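You operate a simulated robot arm through the tools that you are given. There is no shell and no other tool.

You are at the controls of a simulated robot arm. One attempt, no reset.

## Task
Swing the jointed arm to its white mark, mount the small grey lamp on it and switch it on.
Fine: loosen the arm knob to swing it; tighten it, then load the arm; use the yellow rocker on the blue recorder box. Where these are worked on the way, their far stop is far enough and under half their travel is too little: arm knob.

Only the result counts: the job must be done as asked and must still hold three seconds after the hand-in. Knocking over, shifting, dropping, spilling or breaking anything else fails it.

## Robot
A 6-joint arm with a fingered hand, fixed in place. Base frame: the origin is on the floor under the middle of its stand, x ahead of it, y to its left, z up. Lengths are in mm, angles in rad, forces in N, time in s.
With the tool pointing down near the work surface it reaches from about 180 to 700 mm from the base axis. Its first joint turns from -2.007 to 2.007 rad. Payload 4 kg.
The TCP is the grasp point between the finger pads, 26 mm short of the fingertips. In the tool frame z runs along the fingers and y along their closing line. The gripper opens to 132 mm; its body begins 73 mm behind the TCP. The gripper is a hand of 4 fingers: y runs from the thumb to the fingers, the wrist lies at [0, 0, -239] in the tool frame, and closing takes about 1.5 s.
Orientation is that of the tool frame in the base frame, as a unit quaternion [x, y, z, w]. With the fingers straight down and closing along the base's y, the tool's x points along the base's -x, its y along +y and its z along -z.

## Interface
- The arm moves only by the tool nudge_tool. Its argument "commands" is a list of rows, each a list of 3 entries, a list of its own where there are three numbers: the shift along the base's x, y, z in cm, then the turn, a rotation vector about the base's x, y, z in rad, then the gripper command, from -1 (shut) to 1 (fully open), values between in proportion. In form: [[[tx, ty, tz], [wx, wy, wz], jaw], ...]. A call has 1 to 20 rows; each row shifts and turns the commanded pose from where the row before left it. Each row takes 0.2 s and may step no farther than 50 mm and 0.15 rad from the row before; otherwise, or with a gripper value out of range, the whole call is refused. Where a pose cannot be reached the arm comes as near as it can. A force on the tool above 40 N (or 10 N above the force at the start of the call, whichever is more), or a blocked arm, ends the call early, and 0.2 s more pass. Each finger travels about 153 mm/s and halts on what it meets, pressing with about 33 N; the grip force reading is that of the motor and also rises with nothing between the fingers. The clock runs only during rows and for 0.2 s after the last one: add rows that do not move to give the fingers time. It gives the time, the measured TCP pose, the force on the tool (base axes), the opening and the grip force at its end, in the units of the frame above (readings bear some noise), with the torque about the TCP (base axes, N m) and any sound that the robot's microphone picked up, and new pictures: "pictures" is both (left out), scene, wrist or none.
- Cameras (640 x 400 px; columns grow to the right, rows downward): "scene" is fixed at [399.5, -501.4, 1297.8]; the picture's right is [0.92, -0.40, 0.00], its down [-0.21, -0.49, -0.85] and it looks along [0.34, 0.78, -0.53] (base axes); focal length 302 px, centre (320, 200). "wrist" rides on the gripper at [68, 2, -97] in the tool frame; the picture's right is [-0.02, 1.00, 0.00], its down [-0.82, -0.02, -0.58] and it looks along [-0.58, -0.01, 0.82] (tool axes); focal length 270 px, centre (320, 200). There is no depth. A picture from a camera that has moved, and an enlarged one, comes with that camera's place and axes in the base frame and with its lens.
- move_column(by): slides the trunk up (or, below 0, down) by that many mm; the arm rides with it, the base frame stays. It gives what a move gives, with no picture.
- hand_shape(shape): the hand has 4 fingers and takes this shape, open, in about a second: jaw (thumb against the fingers, like two jaws); tri (thumb and two fingers); tip (a fingertip pinch); poke (one finger out to press); point (the index stretched); flat (the hand flat); cup (the hand cupped); fist (a fist). The gripper value then closes the fingers along that shape, each until it touches; the sizes above hold for jaw. It gives what a move gives, with no picture.
- close_up(camera, box): a new picture of the part [left, top, right, bottom] of that camera's present view, enlarged. No time passes.
- sign_off(): hands the job in; it is judged then, once.

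Nothing tells you positions but the pictures and the camera data. Unless the task says otherwise, let go and move clear before handing in.

The tools are called after ">>>" as name(argument=value, ...) on one line, values as JSON. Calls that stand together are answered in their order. nudge_tool: Moves the arm, as the interface text tells. Its arguments: {"type":"object","properties":{"commands":{"type":"array"},"pictures":{"type":"string","enum":["both","scene","wrist","none"]}},"required":["commands"]} The other tools are called the same way: move_column (by) moves the trunk up or down; hand_shape (shape) gives the hand a shape; close_up (camera, box) takes an enlarged picture of a part of a camera's view; sign_off () hands the job in.

At the start:

```text
t: 0.0
tcp_pos: [438.4, -204.1, 1150.9]
orientation: [0.001, 1.0, 0.0, 0.001]
wrist_force: [0.5, 0.2, 1.1]
moment: [-0.01, 0.0, 0.01]
opening: 131.9
grasp_force: 0.0
shape: jaw
trunk travel left (down, up): [-875.0, 115.0]
```

scene: 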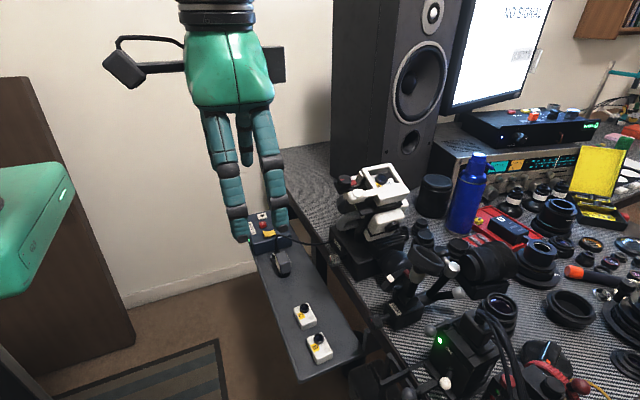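
wrist: 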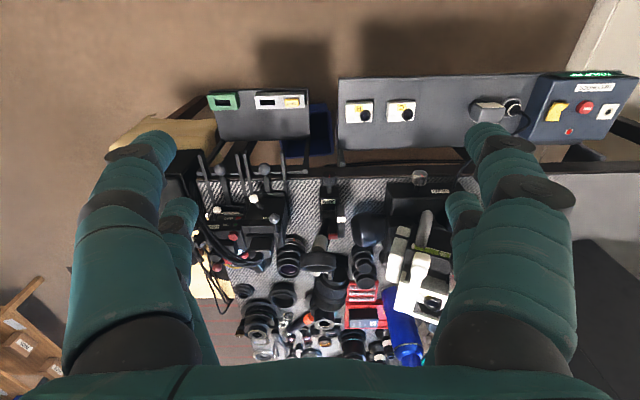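

I see a workbench with a side shelf carrying a blue recorder box (yellow rocker, red button), two small white boxes with black knobs, and a dark thing by the box. I'll take close-ups to identify the jointed arm, its knob, the white mark and the small grey lamp.

>>> close_up(camera="wrist", box=[440, 60, 640, 185])

>>> close_up(camera="wrist", box=[190, 60, 440, 216])

>>> close_up(camera="scene", box=[220, 200, 380, 300])

>>> close_up(camera="scene", box=[260, 280, 460, 400])

>>> close_up(camera="scene", box=[320, 150, 520, 275])

```text
3.20 times, centred on (540, 122) of wrist
camera zoom: at [369.8, -202.2, 1245.9], right [0.02, 1.0, 0.0], down [0.82, -0.02, 0.58], along [0.58, -0.01, -0.82], focal length 865 px, centre (-384, 448)
```

zoom: 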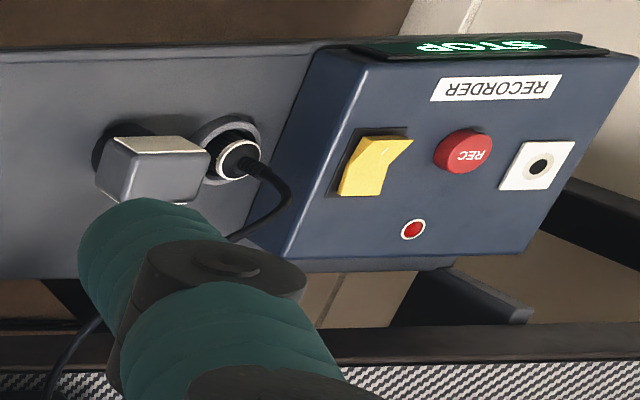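

```text
2.56 times, centred on (315, 138) of wrist
camera zoom: at [369.8, -202.2, 1245.9], right [0.02, 1.0, 0.0], down [0.82, -0.02, 0.58], along [0.58, -0.01, -0.82], focal length 692 px, centre (333, 359)
```

zoom: 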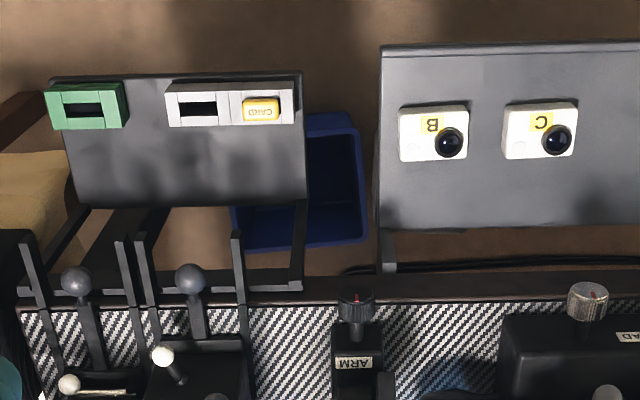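

```text
4.00 times, centred on (300, 250) of scene
camera zoom: at [399.5, -501.4, 1297.8], right [0.92, -0.4, 0.0], down [-0.21, -0.49, -0.85], along [0.34, 0.78, -0.53], focal length 1206 px, centre (400, 0)
```

zoom: 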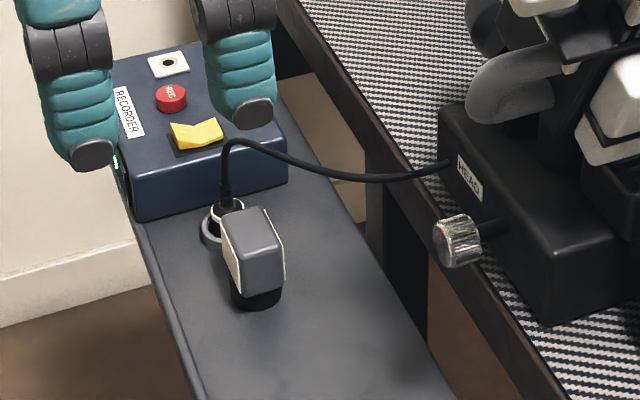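

```text
3.20 times, centred on (360, 340) of scene
camera zoom: at [399.5, -501.4, 1297.8], right [0.92, -0.4, 0.0], down [-0.21, -0.49, -0.85], along [0.34, 0.78, -0.53], focal length 965 px, centre (192, -248)
```

zoom: 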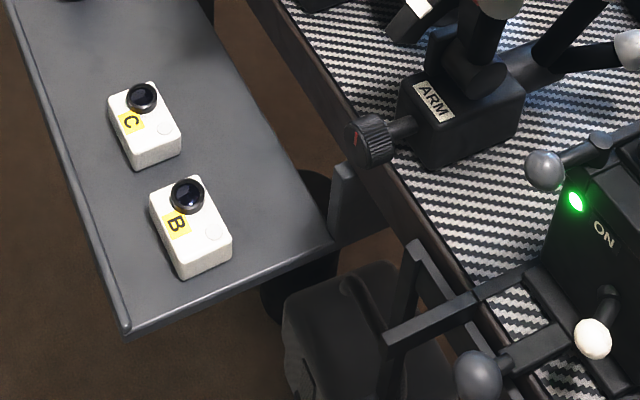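

```text
3.20 times, centred on (420, 212) of scene
camera zoom: at [399.5, -501.4, 1297.8], right [0.92, -0.4, 0.0], down [-0.21, -0.49, -0.85], along [0.34, 0.78, -0.53], focal length 965 px, centre (0, 160)
```

zoom: 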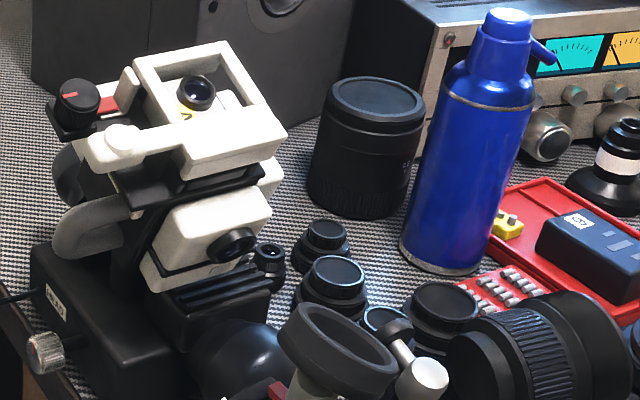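

The ARM base with its black knob (red line) sits at the table's edge, and the grey lamp cube stands on the shelf next to the recorder. I'll look closer at the arm, its end and the white mark.

>>> close_up(camera="scene", box=[360, 230, 488, 310])

>>> close_up(camera="scene", box=[360, 280, 552, 400])

>>> close_up(camera="scene", box=[340, 280, 440, 342])

>>> close_up(camera="wrist", box=[290, 160, 418, 240])

>>> close_up(camera="wrist", box=[190, 150, 440, 306])

>>> close_up(camera="wrist", box=[440, 70, 540, 132])

```text
5.00 times, centred on (424, 270) of scene
camera zoom: at [399.5, -501.4, 1297.8], right [0.92, -0.4, 0.0], down [-0.21, -0.49, -0.85], along [0.34, 0.78, -0.53], focal length 1508 px, centre (-200, -150)
```

zoom: 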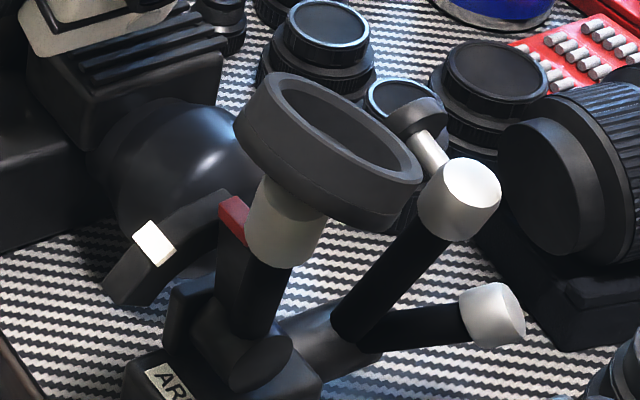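

```text
3.33 times, centred on (456, 340) of scene
camera zoom: at [399.5, -501.4, 1297.8], right [0.92, -0.4, 0.0], down [-0.21, -0.49, -0.85], along [0.34, 0.78, -0.53], focal length 1005 px, centre (-133, -267)
```

zoom: 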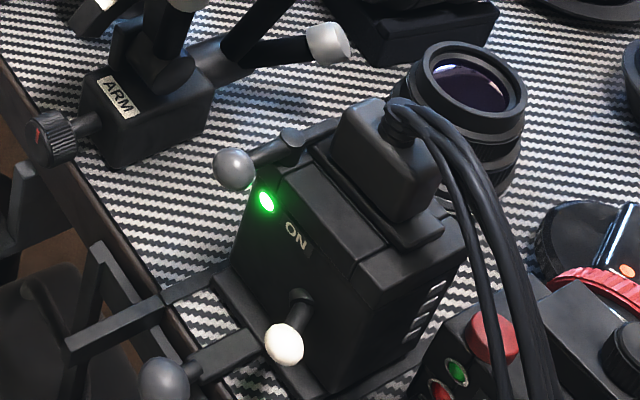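

```text
6.40 times, centred on (390, 311) of scene
camera zoom: at [399.5, -501.4, 1297.8], right [0.92, -0.4, 0.0], down [-0.21, -0.49, -0.85], along [0.34, 0.78, -0.53], focal length 1930 px, centre (-128, -510)
```

zoom: 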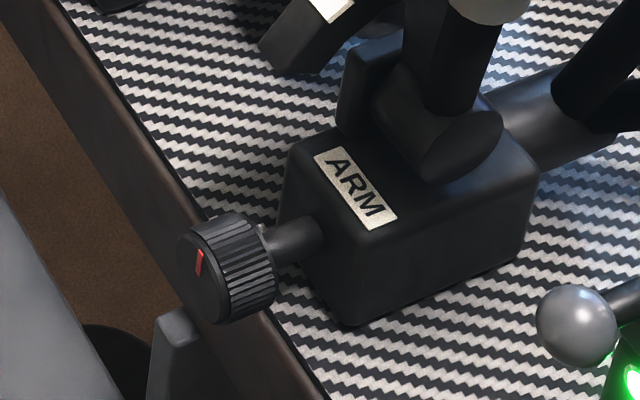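

```text
5.00 times, centred on (354, 200) of wrist
camera zoom: at [369.8, -202.2, 1245.9], right [0.02, 1.0, 0.0], down [0.82, -0.02, 0.58], along [0.58, -0.01, -0.82], focal length 1351 px, centre (150, 200)
```

zoom: 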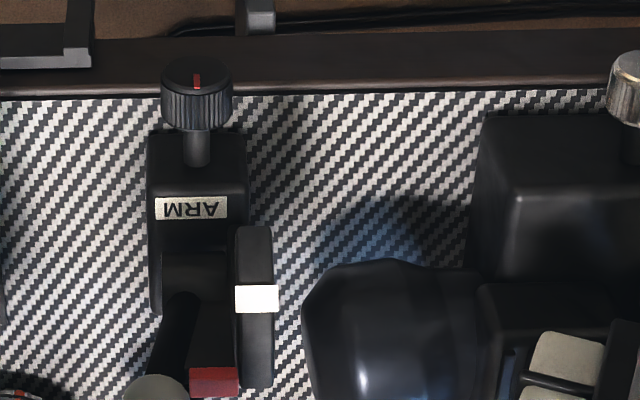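

```text
2.56 times, centred on (315, 228) of wrist
camera zoom: at [369.8, -202.2, 1245.9], right [0.02, 1.0, 0.0], down [0.82, -0.02, 0.58], along [0.58, -0.01, -0.82], focal length 692 px, centre (333, 128)
```

zoom: 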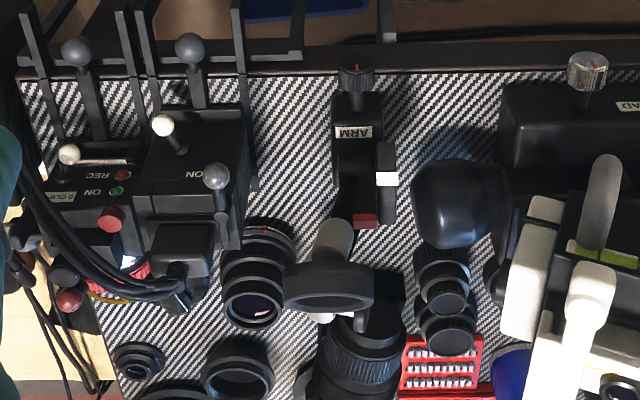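

```text
6.40 times, centred on (490, 101) of wrist
camera zoom: at [369.8, -202.2, 1245.9], right [0.02, 1.0, 0.0], down [0.82, -0.02, 0.58], along [0.58, -0.01, -0.82], focal length 1730 px, centre (-768, 834)
```

zoom: 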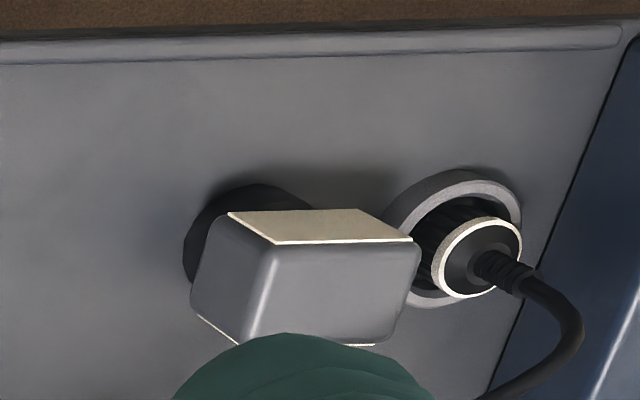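

The knob is at about (653,-188,764), the lamp at about (566,167,666), and the rocker at about (562,308,659). The ring socket of the arm is near (730,-212,924). I'll study the details at higher zoom.

>>> close_up(camera="scene", box=[376, 236, 440, 276])

>>> close_up(camera="scene", box=[380, 266, 476, 326])

>>> close_up(camera="wrist", box=[290, 220, 386, 280])

>>> close_up(camera="scene", box=[250, 236, 314, 276])

>>> close_up(camera="scene", box=[240, 200, 304, 240])

```text
10.00 times, centred on (408, 256) of scene
camera zoom: at [399.5, -501.4, 1297.8], right [0.92, -0.4, 0.0], down [-0.21, -0.49, -0.85], along [0.34, 0.78, -0.53], focal length 3016 px, centre (-560, -360)
```

zoom: 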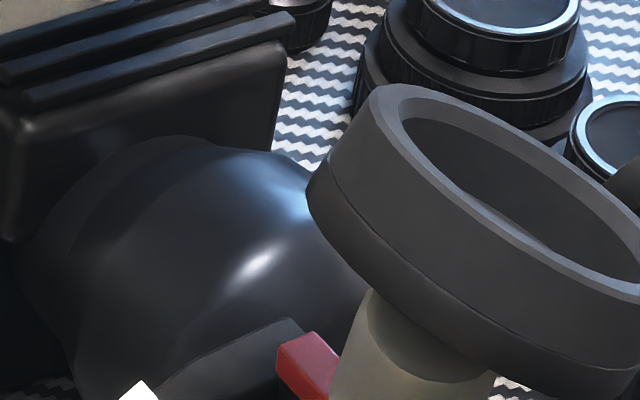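

```text
6.67 times, centred on (428, 296) of scene
camera zoom: at [399.5, -501.4, 1297.8], right [0.92, -0.4, 0.0], down [-0.21, -0.49, -0.85], along [0.34, 0.78, -0.53], focal length 2010 px, centre (-400, -440)
```

zoom: 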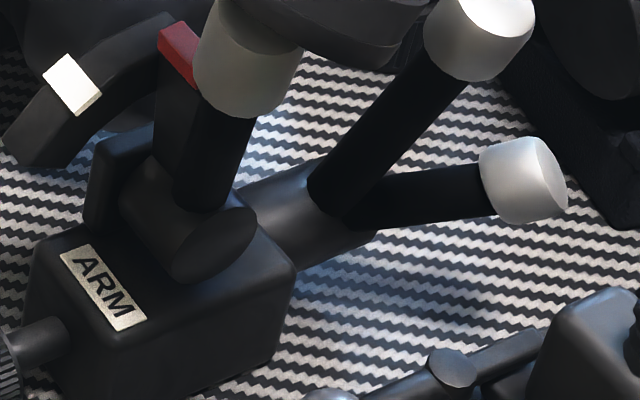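

```text
6.67 times, centred on (338, 250) of wrist
camera zoom: at [369.8, -202.2, 1245.9], right [0.02, 1.0, 0.0], down [0.82, -0.02, 0.58], along [0.58, -0.01, -0.82], focal length 1802 px, centre (200, -133)
```

zoom: 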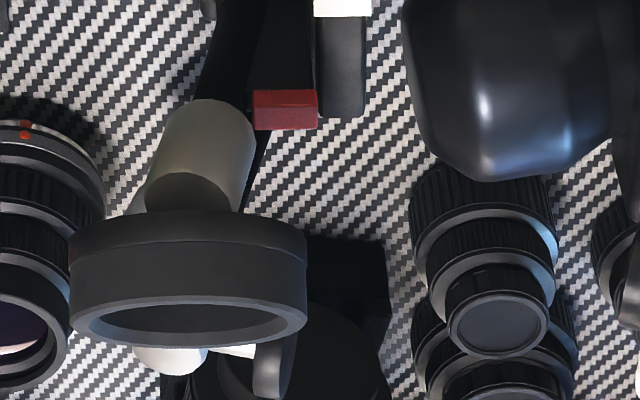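

```text
10.00 times, centred on (282, 256) of scene
camera zoom: at [399.5, -501.4, 1297.8], right [0.92, -0.4, 0.0], down [-0.21, -0.49, -0.85], along [0.34, 0.78, -0.53], focal length 3016 px, centre (700, -360)
```

zoom: 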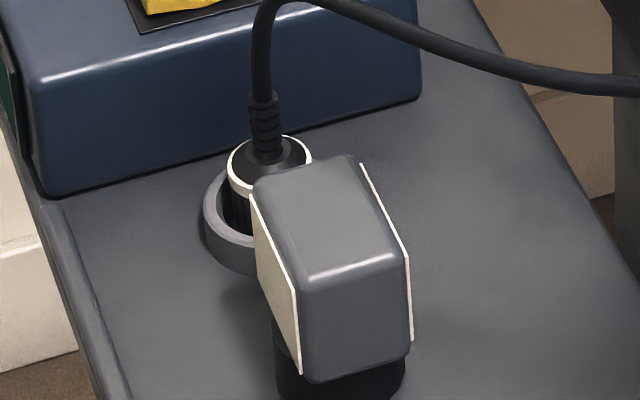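

```text
10.00 times, centred on (272, 220) of scene
camera zoom: at [399.5, -501.4, 1297.8], right [0.92, -0.4, 0.0], down [-0.21, -0.49, -0.85], along [0.34, 0.78, -0.53], focal length 3016 px, centre (800, 0)
```

zoom: 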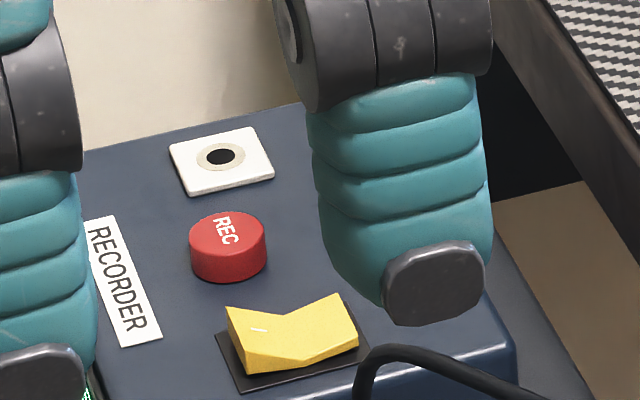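

The knob's axis runs along x (facing the robot). The red pointer on the arm hub must swing back to the white patch on the arc. I'll lower and pitch the hand to look at the arm joint more closely.

>>> nudge_tool(commands=[[[0.8, 0, -4], [0, -0.12, 0], 1], [[0.8, 0, -4], [0, -0.12, 0], 1], [[0.8, 0, -4], [0, -0.12, 0], 1], [[0.8, 0, -4], [0, -0.12, 0], 1], [[0.8, 0, -4], [0, -0.12, 0], 1], [[0, 0, 0], [0, 0, 0], 1]])

```text
t: 1.4
tcp_pos: [532.2, -233.6, 1043.2]
orientation: [0.019, 0.974, -0.039, 0.224]
wrist_force: [0.4, -0.6, -0.8]
moment: [-0.01, 0.02, -0.04]
opening: 131.9
grasp_force: 0.1
shape: jaw
out of reach, approached as far as the arm can: row 4, 5
trunk travel left (down, up): [-875.0, 115.0]
camera wrist: at [428.6, -223.6, 1099.8], right [0.08, 1.0, -0.06], down [0.48, 0.01, 0.88], along [0.87, -0.09, -0.48], focal length 270 px, centre (320, 200)
```

scene: 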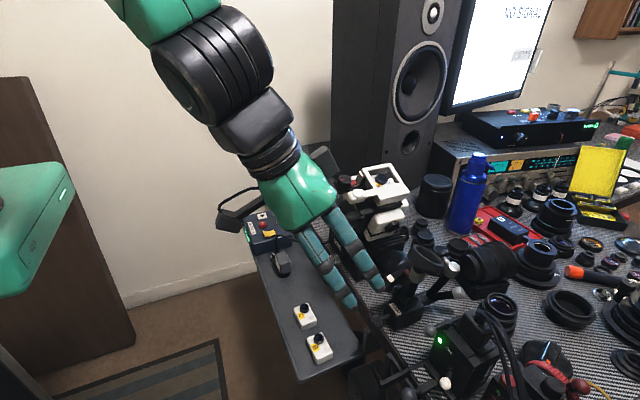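
wrist: 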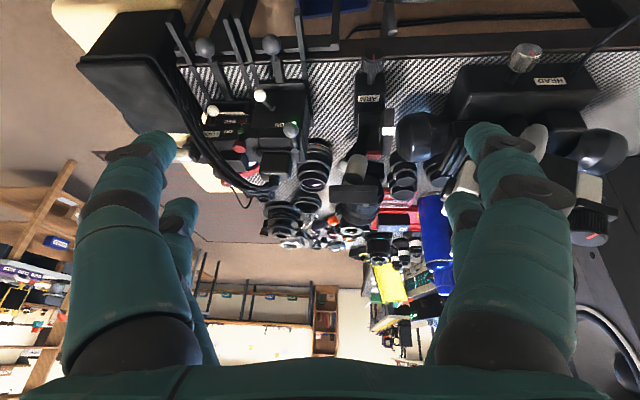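

The arm ran out of reach low down while pitched; the trunk needs to come down. I'll lower it by 150 mm and look again.

>>> move_column(by=-150)

```text
t: 3.1
tcp_pos: [532.7, -235.5, 894.1]
orientation: [0.02, 0.974, -0.039, 0.224]
wrist_force: [0.6, -0.1, -0.2]
moment: [0.02, -0.02, 0.0]
opening: 132.0
grasp_force: 0.1
shape: jaw
trunk travel left (down, up): [-725.0, 265.0]
```

>>> nudge_tool(commands=[[[0, 0, 0], [0, 0, 0], 1]])

>>> close_up(camera="wrist", box=[200, 0, 456, 160])

```text
t: 3.5
tcp_pos: [531.4, -235.0, 893.1]
orientation: [0.02, 0.974, -0.038, 0.224]
wrist_force: [0.6, 0.0, -0.1]
moment: [-0.01, 0.0, 0.02]
opening: 132.0
grasp_force: 0.1
shape: jaw
trunk travel left (down, up): [-725.0, 265.0]
camera wrist: at [428.6, -223.8, 949.7], right [0.08, 1.0, -0.05], down [0.48, 0.01, 0.88], along [0.87, -0.09, -0.48], focal length 270 px, centre (320, 200)
```

scene: 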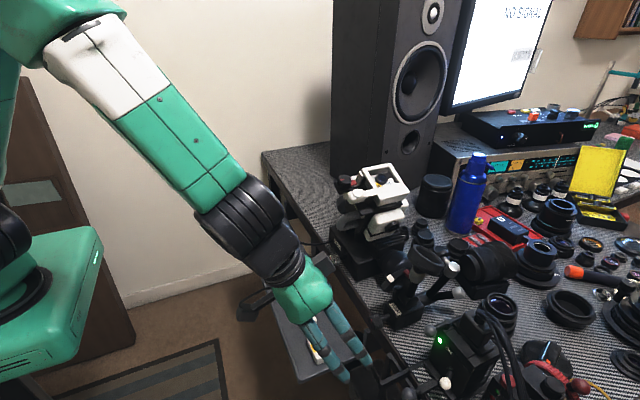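
wrist: 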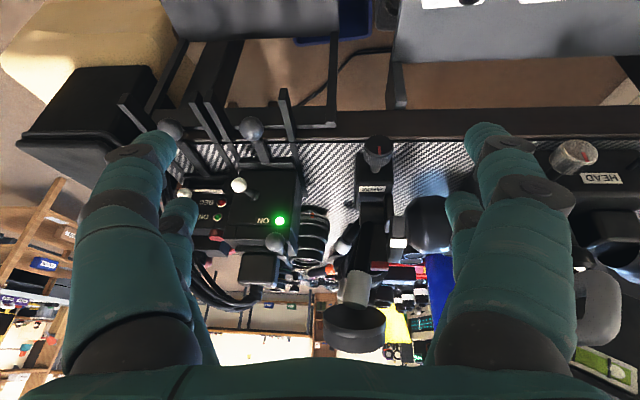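

```text
2.50 times, centred on (328, 80) of wrist
camera zoom: at [428.6, -223.8, 949.7], right [0.08, 1.0, -0.05], down [0.48, 0.01, 0.88], along [0.87, -0.09, -0.48], focal length 676 px, centre (300, 500)
```

zoom: 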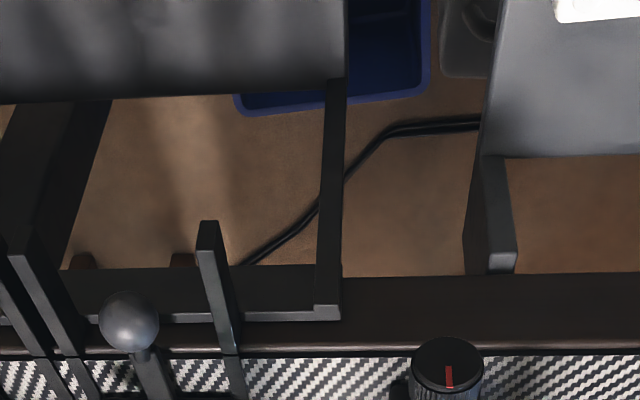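

>>> close_up(camera="wrist", box=[300, 120, 460, 220])

>>> close_up(camera="wrist", box=[300, 200, 460, 300])

>>> close_up(camera="wrist", box=[290, 260, 450, 360])

```text
4.00 times, centred on (380, 170) of wrist
camera zoom: at [428.6, -223.8, 949.7], right [0.08, 1.0, -0.05], down [0.48, 0.01, 0.88], along [0.87, -0.09, -0.48], focal length 1081 px, centre (80, 320)
```

zoom: 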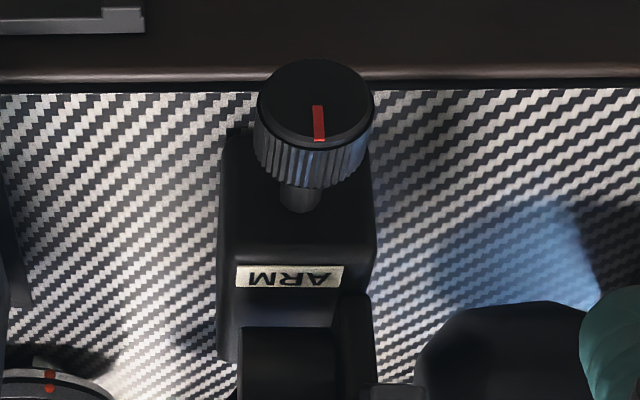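

```text
4.00 times, centred on (380, 250) of wrist
camera zoom: at [428.6, -223.8, 949.7], right [0.08, 1.0, -0.05], down [0.48, 0.01, 0.88], along [0.87, -0.09, -0.48], focal length 1081 px, centre (80, 0)
```

zoom: 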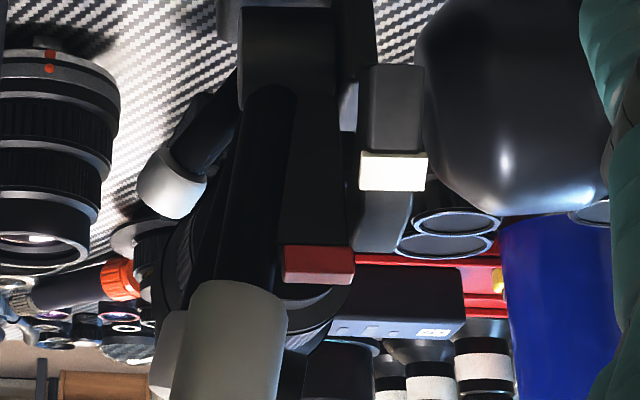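

```text
4.00 times, centred on (370, 310) of wrist
camera zoom: at [428.6, -223.8, 949.7], right [0.08, 1.0, -0.05], down [0.48, 0.01, 0.88], along [0.87, -0.09, -0.48], focal length 1081 px, centre (120, -240)
```

zoom: 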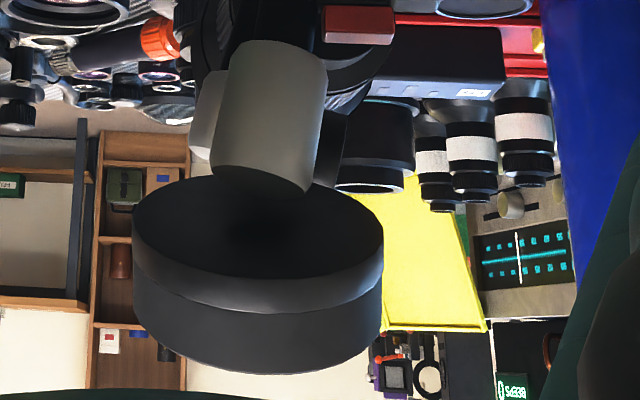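

The pivot axis runs along y near (726,-193,806). The mark needs roughly a 27° swing toward the robot, which should also level the ring socket. The knob face is at about (653,-188,760), so I'll pitch the hand to horizontal, pointing at it.

>>> nudge_tool(commands=[[[-0.14, 0.56, -0.54], [0.0034, -0.1397, 0.0108], 1], [[-0.14, 0.56, -0.54], [0.0034, -0.1397, 0.0108], 1], [[-0.14, 0.56, -0.54], [0.0034, -0.1397, 0.0108], 1], [[-0.14, 0.56, -0.54], [0.0034, -0.1397, 0.0108], 1], [[-0.14, 0.56, -0.54], [0.0034, -0.1397, 0.0108], 1], [[-0.14, 0.56, -0.54], [0.0034, -0.1397, 0.0108], 1], [[-0.14, 0.56, -0.54], [0.0034, -0.1397, 0.0108], 1], [[-0.14, 0.56, -0.54], [0.0034, -0.1397, 0.0108], 1], [[0, 0, 0], [0, 0, 0], 1]])

```text
t: 5.5
tcp_pos: [535.3, -233.1, 895.9]
orientation: [0.02, 0.969, -0.037, 0.242]
wrist_force: [-0.2, -0.9, -0.2]
moment: [0.0, -0.01, -0.03]
opening: 131.8
grasp_force: 0.1
shape: jaw
out of reach, approached as far as the arm can: row 1, 2, 3, 4, 5, 6, 7, 8
trunk travel left (down, up): [-725.0, 265.0]
camera wrist: at [429.3, -222.6, 948.1], right [0.08, 1.0, -0.05], down [0.45, 0.01, 0.89], along [0.89, -0.09, -0.45], focal length 270 px, centre (320, 200)
```

scene: 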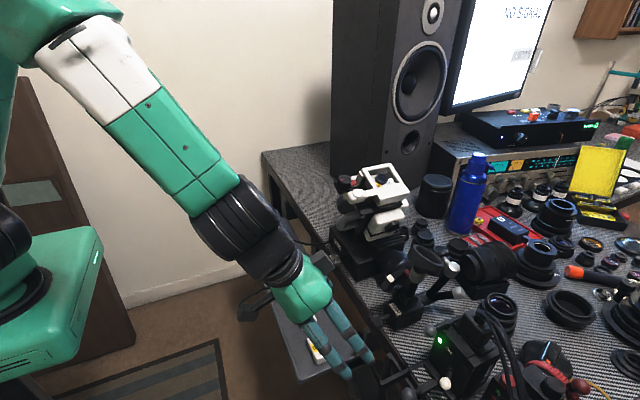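
wrist: 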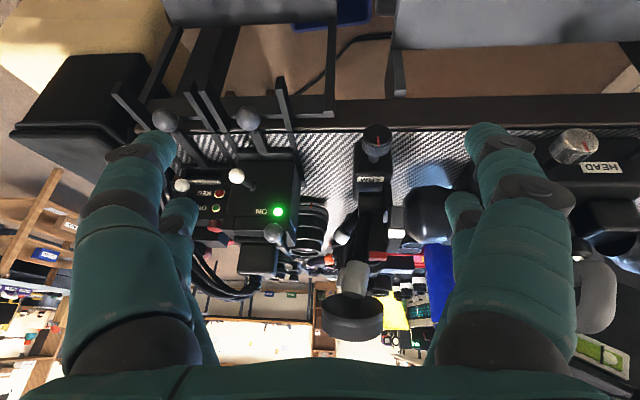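

The wrist is straight already: the forearm slopes down, so the hand can't pitch further here. I'll raise the hand relative to the shoulder so the forearm levels out, then pitch, then bring it down with the trunk.

>>> nudge_tool(commands=[[[-0.44, 0.54, 4.5], [0, 0, 0], 1], [[-0.44, 0.54, 4.5], [0, 0, 0], 1], [[-0.44, 0.54, 4.5], [0, 0, 0], 1], [[-0.44, 0.54, 4.5], [0, 0, 0], 1], [[-0.44, 0.54, 4.5], [0, 0, 0], 1], [[-0.44, 0.54, 4.5], [0, 0, 0], 1], [[-0.44, 0.54, 4.5], [0, 0, 0], 1], [[-0.44, 0.54, 4.5], [0, 0, 0], 1], [[0, 0, 0], [0, 0, 0], 1]])

```text
t: 7.5
tcp_pos: [500.0, -190.6, 1257.8]
orientation: [0.019, 0.969, -0.037, 0.242]
wrist_force: [0.7, -0.1, -0.4]
moment: [-0.02, 0.03, -0.01]
opening: 131.8
grasp_force: 0.1
shape: jaw
trunk travel left (down, up): [-725.0, 265.0]
camera wrist: at [393.9, -179.6, 1308.5], right [0.08, 1.0, -0.05], down [0.45, 0.01, 0.89], along [0.89, -0.09, -0.45], focal length 270 px, centre (320, 200)
```

scene: 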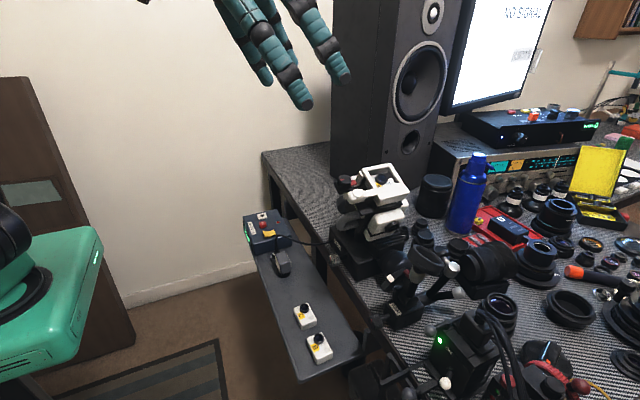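
wrist: 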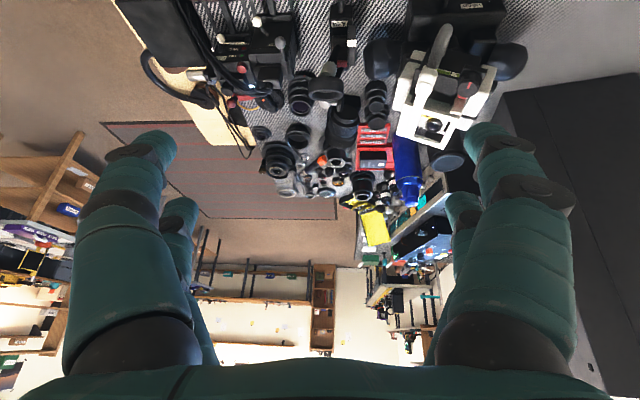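

>>> nudge_tool(commands=[[[1, 0, 0], [0.0033, -0.135, 0.0104], 1], [[1, 0, 0], [0.0033, -0.135, 0.0104], 1], [[1, 0, 0], [0.0033, -0.135, 0.0104], 1], [[1, 0, 0], [0.0033, -0.135, 0.0104], 1], [[1, 0, 0], [0.0033, -0.135, 0.0104], 1], [[1, 0, 0], [0.0033, -0.135, 0.0104], 1], [[1, 0, 0], [0.0033, -0.135, 0.0104], 1], [[1, 0, 0], [0.0033, -0.135, 0.0104], 1], [[0, 0, 0], [0, 0, 0], 1]])

```text
t: 9.6
tcp_pos: [613.0, -171.2, 1441.0]
orientation: [0.005, 0.72, 0.003, 0.694]
wrist_force: [-1.1, -0.3, 0.4]
moment: [0.01, -0.02, 0.01]
opening: 131.8
grasp_force: 0.1
shape: jaw
out of reach, approached as far as the arm can: row 5, 6, 7, 8
trunk travel left (down, up): [-725.0, 265.0]
camera wrist: at [514.5, -168.6, 1375.1], right [0.0, 1.0, 0.04], down [-0.55, -0.03, 0.84], along [0.84, -0.02, 0.55], focal length 270 px, centre (320, 200)
```

scene: 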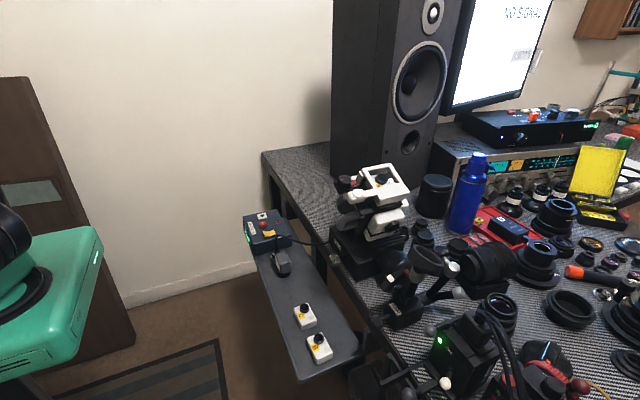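
wrist: 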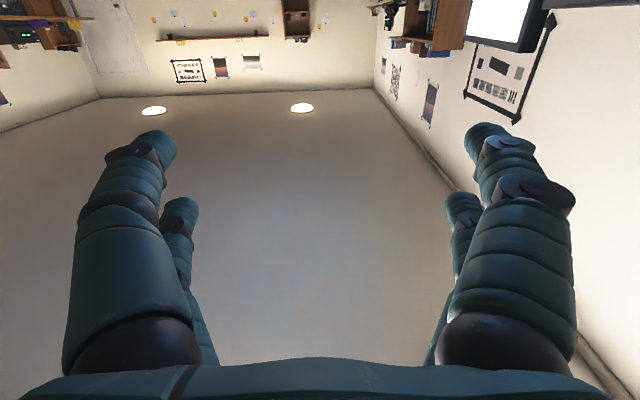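

The arm prefers a higher wrist for this orientation: it ended level at z≈1441. The trunk still has 725 mm down, so this posture could be lowered to the knob. I'll test here, in free air, whether the exact level pose in line with the knob is reachable.

>>> nudge_tool(commands=[[[1.0, -0.6, 0], [-0.004, -0.012, 0.001], 1], [[1.0, -0.6, 0], [-0.004, -0.012, 0.001], 1], [[0.7, -0.5, 0], [-0.003, -0.013, 0.001], 1], [[0, 0, 0], [0, 0, 0], 1]], pictures="none")

```text
t: 10.6
tcp_pos: [646.6, -190.0, 1469.7]
orientation: [-0.005, 0.696, -0.001, 0.718]
wrist_force: [0.0, -0.1, -0.6]
moment: [0.0, 0.02, -0.02]
opening: 132.0
grasp_force: 0.0
shape: jaw
out of reach, approached as far as the arm can: row 1, 2, 3
trunk travel left (down, up): [-725.0, 265.0]
```

Nearly level there. I'll back off 50 mm in x, narrow the fingers, and lower the trunk in steps toward the knob's height.

>>> nudge_tool(commands=[[[-2.5, 0, 0], [0, 0, 0], -0.1], [[-2.5, 0, 0], [0, 0, 0], -0.1], [[0, 0, 0], [0, 0, 0], -0.1], [[0, 0, 0], [0, 0, 0], -0.1]], pictures="none")

>>> move_column(by=-400)

>>> nudge_tool(commands=[[[0, 0, 0], [0, 0, 0], -0.1]])

```text
t: 11.6
tcp_pos: [599.6, -188.8, 1478.8]
orientation: [-0.005, 0.696, -0.001, 0.718]
wrist_force: [0.1, 0.4, -0.3]
moment: [0.03, -0.02, -0.01]
opening: 60.0
grasp_force: 0.1
shape: jaw
out of reach, approached as far as the arm can: row 1, 2
trunk travel left (down, up): [-725.0, 265.0]
```

```text
t: 15.4
tcp_pos: [599.0, -188.6, 1080.2]
orientation: [-0.005, 0.696, -0.001, 0.718]
wrist_force: [-0.5, 0.4, 0.5]
moment: [0.0, 0.0, -0.03]
opening: 60.1
grasp_force: 0.0
shape: jaw
trunk travel left (down, up): [-325.0, 665.0]
```

```text
t: 15.8
tcp_pos: [598.0, -188.9, 1078.9]
orientation: [-0.005, 0.696, -0.001, 0.718]
wrist_force: [-0.2, 0.9, -0.6]
moment: [-0.02, 0.0, 0.0]
opening: 59.8
grasp_force: 0.2
shape: jaw
trunk travel left (down, up): [-325.0, 665.0]
camera wrist: at [503.8, -188.2, 1006.7], right [-0.01, 1.0, 0.02], down [-0.6, -0.02, 0.8], along [0.8, -0.01, 0.6], focal length 270 px, centre (320, 200)
```

scene: 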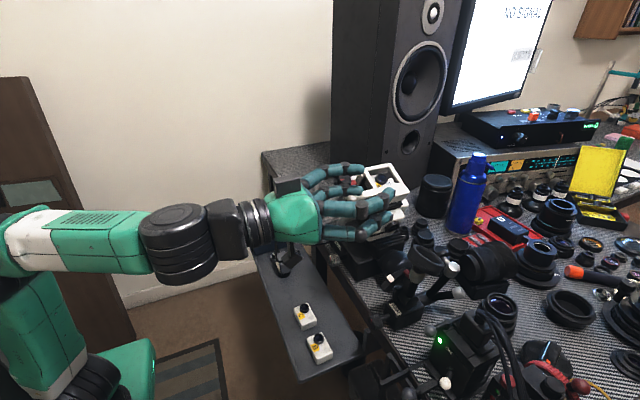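
wrist: 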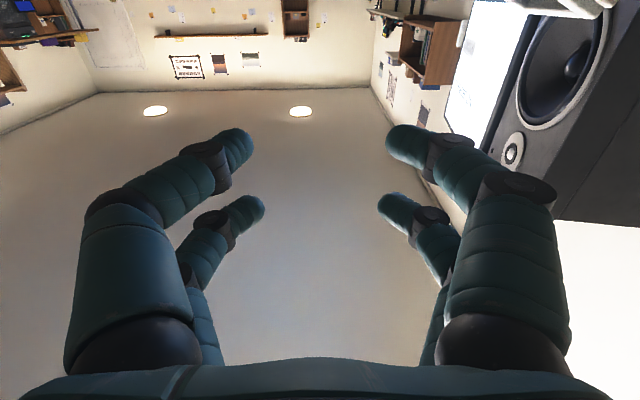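

The posture works: forearm and hand are level, in line with the knob. Lowering further.

>>> move_column(by=-230)

>>> nudge_tool(commands=[[[0, 0, 0], [0, 0, 0], -0.1]])

>>> close_up(camera="scene", box=[300, 220, 460, 320])

```text
t: 18.2
tcp_pos: [598.9, -188.3, 848.9]
orientation: [-0.005, 0.696, -0.001, 0.718]
wrist_force: [-0.3, 0.0, 0.5]
moment: [0.01, 0.03, 0.02]
opening: 60.1
grasp_force: 0.1
shape: jaw
trunk travel left (down, up): [-95.0, 895.0]
```

```text
t: 18.6
tcp_pos: [599.3, -188.9, 848.9]
orientation: [-0.005, 0.697, -0.001, 0.717]
wrist_force: [0.2, -0.5, 0.4]
moment: [0.0, 0.02, -0.02]
opening: 59.9
grasp_force: 0.0
shape: jaw
trunk travel left (down, up): [-95.0, 895.0]
camera wrist: at [503.8, -188.2, 776.7], right [-0.01, 1.0, 0.02], down [-0.6, -0.02, 0.8], along [0.8, -0.01, 0.6], focal length 270 px, centre (320, 200)
```

scene: 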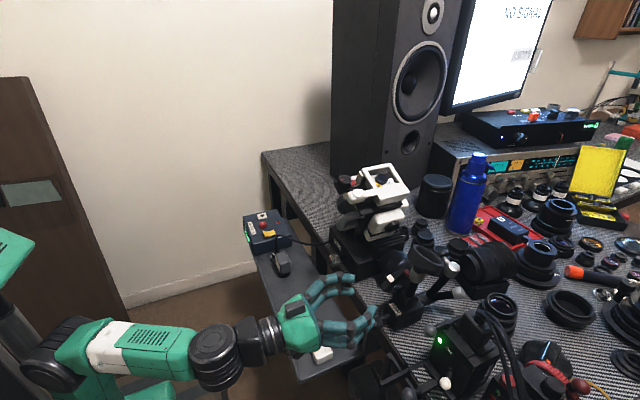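
wrist: 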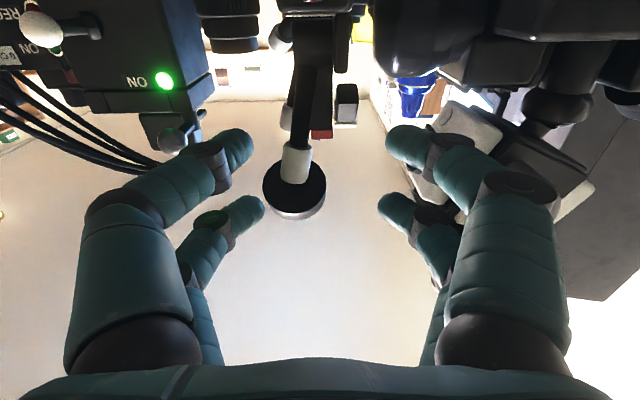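

```text
4.00 times, centred on (380, 270) of scene
camera zoom: at [399.5, -501.4, 1297.8], right [0.92, -0.4, 0.0], down [-0.21, -0.49, -0.85], along [0.34, 0.78, -0.53], focal length 1206 px, centre (80, -80)
```

zoom: 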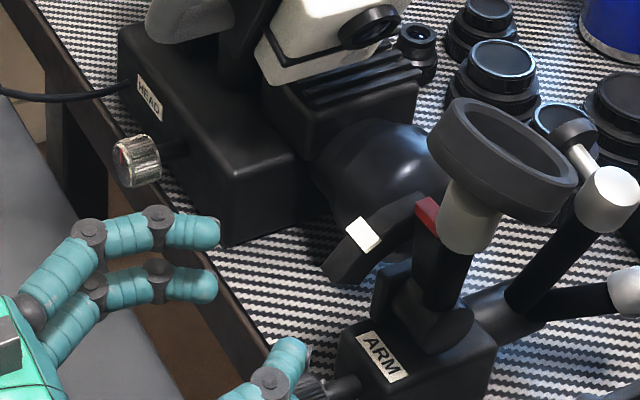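

The hand is aligned; the knob is 85 mm lower. I'll lower the trunk to the knob's height.

>>> move_column(by=-60)

>>> nudge_tool(commands=[[[0, 0, 0], [0, 0, 0], -0.1]])

>>> close_up(camera="wrist", box=[220, 0, 420, 125])

>>> close_up(camera="scene", box=[300, 270, 460, 370])

```text
t: 19.6
tcp_pos: [598.4, -188.1, 788.9]
orientation: [-0.005, 0.696, -0.001, 0.718]
wrist_force: [0.2, 0.2, -0.7]
moment: [0.01, -0.01, 0.0]
opening: 59.9
grasp_force: 0.0
shape: jaw
trunk travel left (down, up): [-35.0, 955.0]
```

```text
t: 20.0
tcp_pos: [597.4, -189.5, 788.3]
orientation: [-0.005, 0.696, -0.001, 0.718]
wrist_force: [-1.0, -0.3, -0.1]
moment: [-0.01, -0.02, 0.03]
opening: 60.1
grasp_force: 0.0
shape: jaw
trunk travel left (down, up): [-35.0, 955.0]
camera wrist: at [503.8, -188.2, 716.7], right [-0.01, 1.0, 0.02], down [-0.6, -0.02, 0.8], along [0.8, -0.01, 0.6], focal length 270 px, centre (320, 200)
```

scene: 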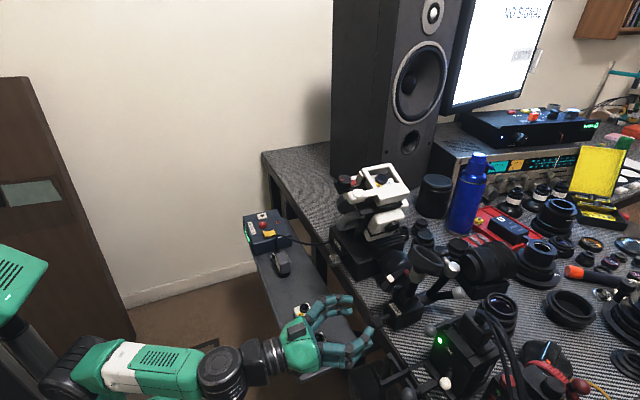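
wrist: 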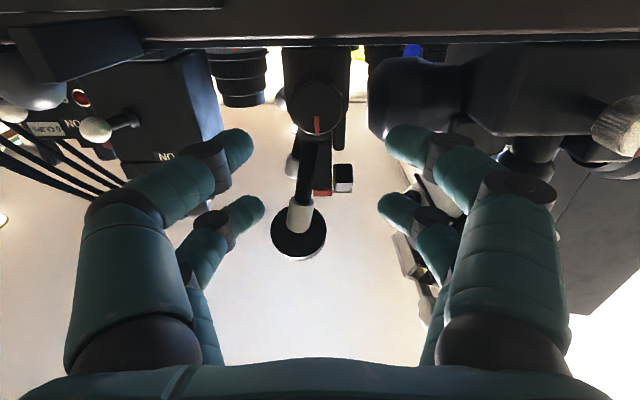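

```text
3.20 times, centred on (320, 62) of wrist
camera zoom: at [503.8, -188.2, 716.7], right [-0.01, 1.0, 0.02], down [-0.6, -0.02, 0.8], along [0.8, -0.01, 0.6], focal length 865 px, centre (320, 640)
```

zoom: 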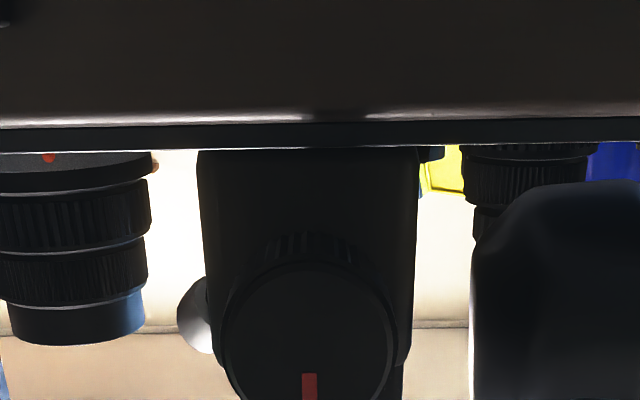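

```text
4.00 times, centred on (380, 320) of scene
camera zoom: at [399.5, -501.4, 1297.8], right [0.92, -0.4, 0.0], down [-0.21, -0.49, -0.85], along [0.34, 0.78, -0.53], focal length 1206 px, centre (80, -280)
```

zoom: 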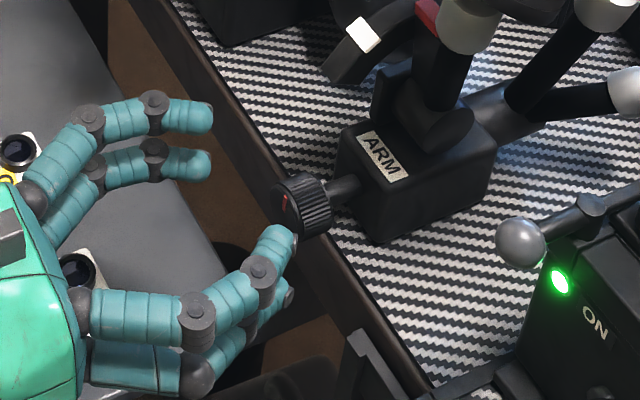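

The knob face shows clearly: centre about (649,-190,765), red line up, just overhanging the table's edge. I'll check what a fingertip pinch looks like, since a slim grip would clear the table edge better.

>>> hand_shape(shape="tip")

>>> nudge_tool(commands=[[[0, 0, 0], [0, 0, 0], 0.0], [[0, 0, 0], [0, 0, 0], 0.0], [[0, 0, 0], [0, 0, 0], 0.0]])

>>> close_up(camera="scene", box=[280, 270, 440, 370])

```text
t: 20.9
tcp_pos: [598.1, -189.1, 789.0]
orientation: [-0.004, 0.696, -0.002, 0.718]
wrist_force: [1.2, -0.4, -0.4]
moment: [0.0, 0.02, 0.03]
opening: 132.0
grasp_force: 0.0
shape: tip
trunk travel left (down, up): [-35.0, 955.0]
```

```text
t: 21.7
tcp_pos: [599.0, -188.7, 788.5]
orientation: [-0.005, 0.696, -0.001, 0.718]
wrist_force: [-0.1, 0.1, -0.1]
moment: [0.01, -0.02, 0.01]
opening: 66.5
grasp_force: 0.0
shape: tip
trunk travel left (down, up): [-35.0, 955.0]
camera wrist: at [503.8, -188.2, 716.7], right [-0.01, 1.0, 0.02], down [-0.6, -0.02, 0.8], along [0.8, -0.01, 0.6], focal length 270 px, centre (320, 200)
```

scene: 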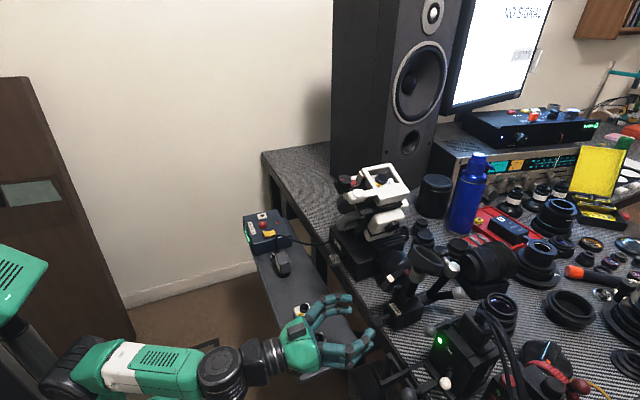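
wrist: 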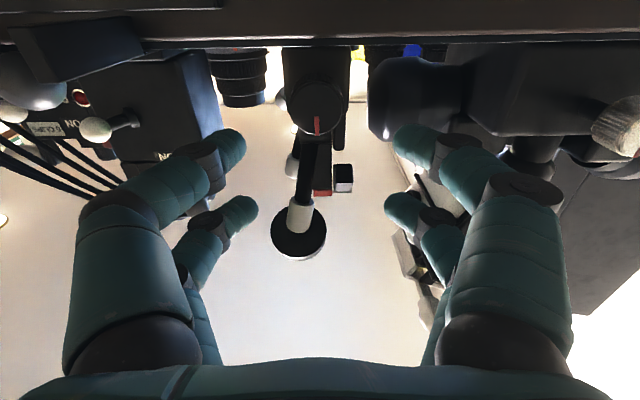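

```text
4.00 times, centred on (360, 320) of scene
camera zoom: at [399.5, -501.4, 1297.8], right [0.92, -0.4, 0.0], down [-0.21, -0.49, -0.85], along [0.34, 0.78, -0.53], focal length 1206 px, centre (160, -280)
```

zoom: 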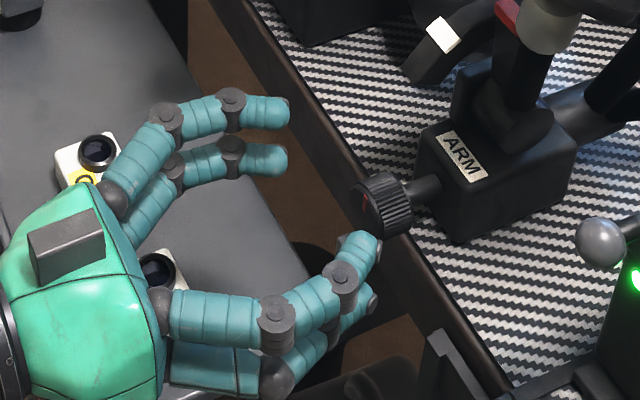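

>>> nudge_tool(commands=[[[0, 0, 0], [0, 0, 0], -0.55], [[0, 0, 0], [0, 0, 0], -0.55], [[0, 0, 0], [0, 0, 0], -0.55]], pictures="wrist")

>>> close_up(camera="scene", box=[280, 270, 440, 370])

>>> hand_shape(shape="jaw")

>>> nudge_tool(commands=[[[0, 0, 0], [0, 0, 0], -0.55], [[0, 0, 0], [0, 0, 0], -0.55], [[0, 0, 0], [0, 0, 0], -0.55], [[0, 0, 0], [0, 0, 0], -0.55]], pictures="wrist")

>>> close_up(camera="scene", box=[280, 270, 440, 370])

```text
t: 22.5
tcp_pos: [599.6, -188.7, 788.7]
orientation: [-0.005, 0.697, -0.001, 0.717]
wrist_force: [0.2, -0.4, -0.2]
moment: [0.0, 0.0, 0.03]
opening: 30.3
grasp_force: 0.1
shape: tip
trunk travel left (down, up): [-35.0, 955.0]
camera wrist: at [503.8, -188.2, 716.7], right [-0.01, 1.0, 0.02], down [-0.6, -0.02, 0.8], along [0.8, -0.01, 0.6], focal length 270 px, centre (320, 200)
```

wrist: 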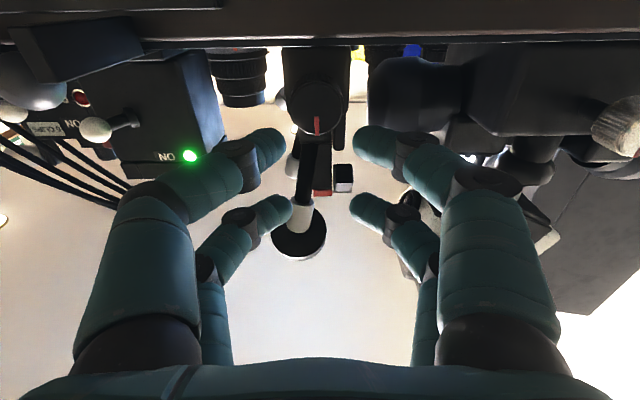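

```text
4.00 times, centred on (360, 320) of scene
camera zoom: at [399.5, -501.4, 1297.8], right [0.92, -0.4, 0.0], down [-0.21, -0.49, -0.85], along [0.34, 0.78, -0.53], focal length 1206 px, centre (160, -280)
```

zoom: 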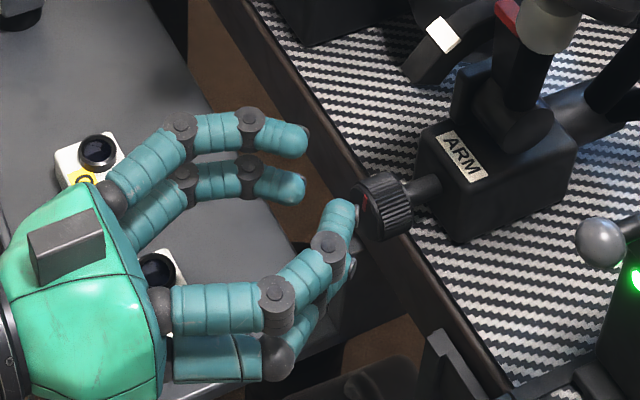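

```text
t: 23.4
tcp_pos: [598.0, -187.8, 789.9]
orientation: [-0.004, 0.697, -0.001, 0.717]
wrist_force: [-0.2, 0.4, -0.3]
moment: [0.0, -0.02, 0.0]
opening: 132.0
grasp_force: 0.1
shape: jaw
trunk travel left (down, up): [-35.0, 955.0]
```

```text
t: 24.4
tcp_pos: [598.1, -188.5, 789.9]
orientation: [-0.004, 0.696, -0.002, 0.718]
wrist_force: [0.4, -0.3, -0.4]
moment: [0.0, 0.01, -0.01]
opening: 29.9
grasp_force: 0.1
shape: jaw
trunk travel left (down, up): [-35.0, 955.0]
camera wrist: at [503.8, -188.2, 716.7], right [-0.01, 1.0, 0.02], down [-0.6, -0.02, 0.8], along [0.8, -0.01, 0.6], focal length 270 px, centre (320, 200)
```

wrist: 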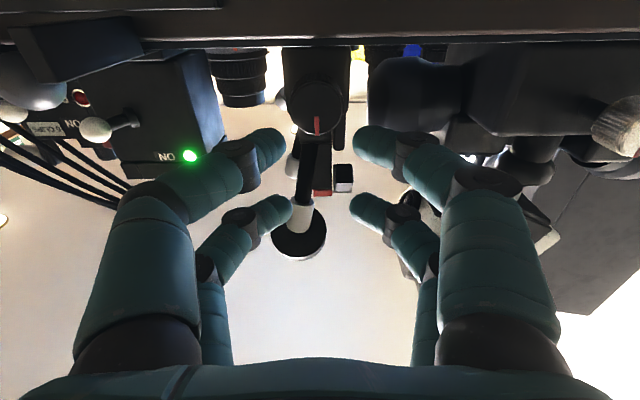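

```text
4.00 times, centred on (360, 320) of scene
camera zoom: at [399.5, -501.4, 1297.8], right [0.92, -0.4, 0.0], down [-0.21, -0.49, -0.85], along [0.34, 0.78, -0.53], focal length 1206 px, centre (160, -280)
```

zoom: 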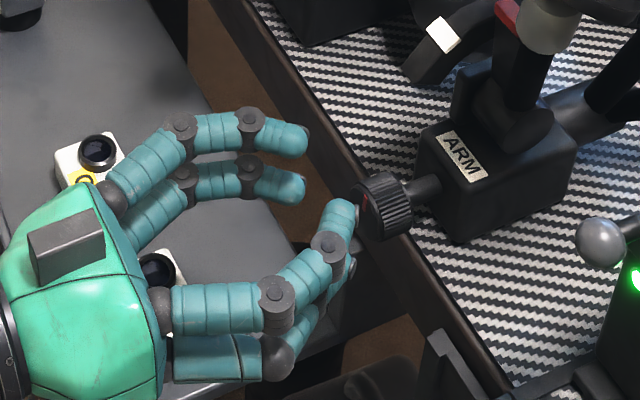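

Jaw and tip look alike; the four fingertips are about 30 mm apart vertically, a good four-point grip for a 31 mm knob. I'll drop the trunk to its lowest and then align with the knob axis.

>>> nudge_tool(commands=[[[0, 0, 0], [0, 0, 0], -0.1], [[0, 0, 0], [0, 0, 0], -0.1]], pictures="none")

>>> move_column(by=-34)

>>> nudge_tool(commands=[[[0.5, -0.1, 0.6], [0, 0.015, 0], -0.1], [[0.5, 0, 0.5], [0, 0.015, 0], -0.1], [[0, 0, 0], [0, 0, 0], -0.1]])

```text
t: 25.0
tcp_pos: [597.5, -187.5, 789.1]
orientation: [-0.004, 0.697, -0.002, 0.717]
wrist_force: [0.3, 0.2, 0.7]
moment: [-0.03, 0.01, 0.01]
opening: 58.7
grasp_force: 0.1
shape: jaw
trunk travel left (down, up): [-35.0, 955.0]
```

```text
t: 25.8
tcp_pos: [599.3, -188.1, 754.5]
orientation: [-0.004, 0.696, -0.002, 0.718]
wrist_force: [0.0, -0.2, 0.2]
moment: [0.01, -0.02, -0.02]
opening: 59.1
grasp_force: 0.0
shape: jaw
trunk travel left (down, up): [-1.0, 989.0]
```

```text
t: 26.6
tcp_pos: [609.2, -189.4, 765.3]
orientation: [-0.005, 0.707, -0.001, 0.707]
wrist_force: [-1.2, 0.4, -0.3]
moment: [0.0, 0.02, 0.0]
opening: 58.8
grasp_force: 0.1
shape: jaw
trunk travel left (down, up): [-1.0, 989.0]
camera wrist: at [511.9, -189.1, 696.7], right [0.0, 1.0, 0.02], down [-0.58, -0.02, 0.82], along [0.82, -0.01, 0.58], focal length 270 px, centre (320, 200)
```

scene: 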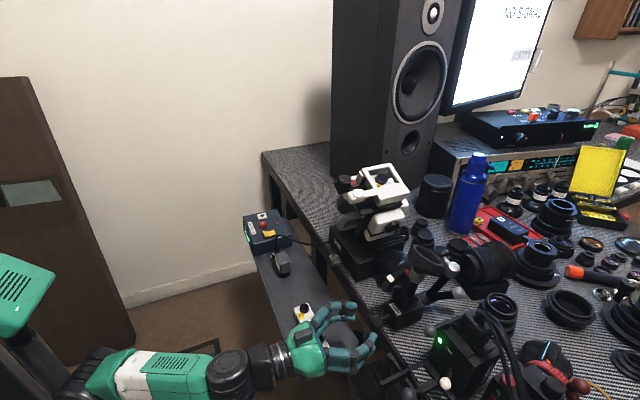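
wrist: 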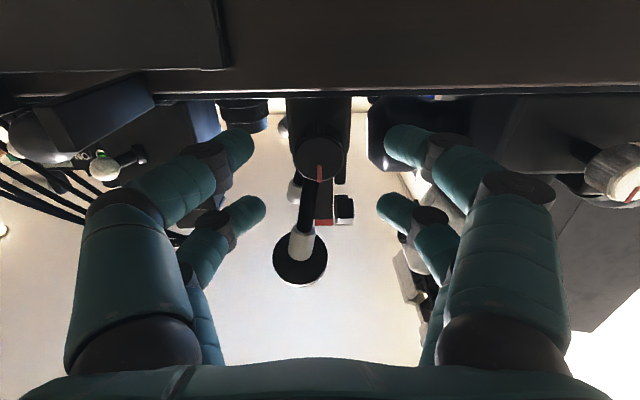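

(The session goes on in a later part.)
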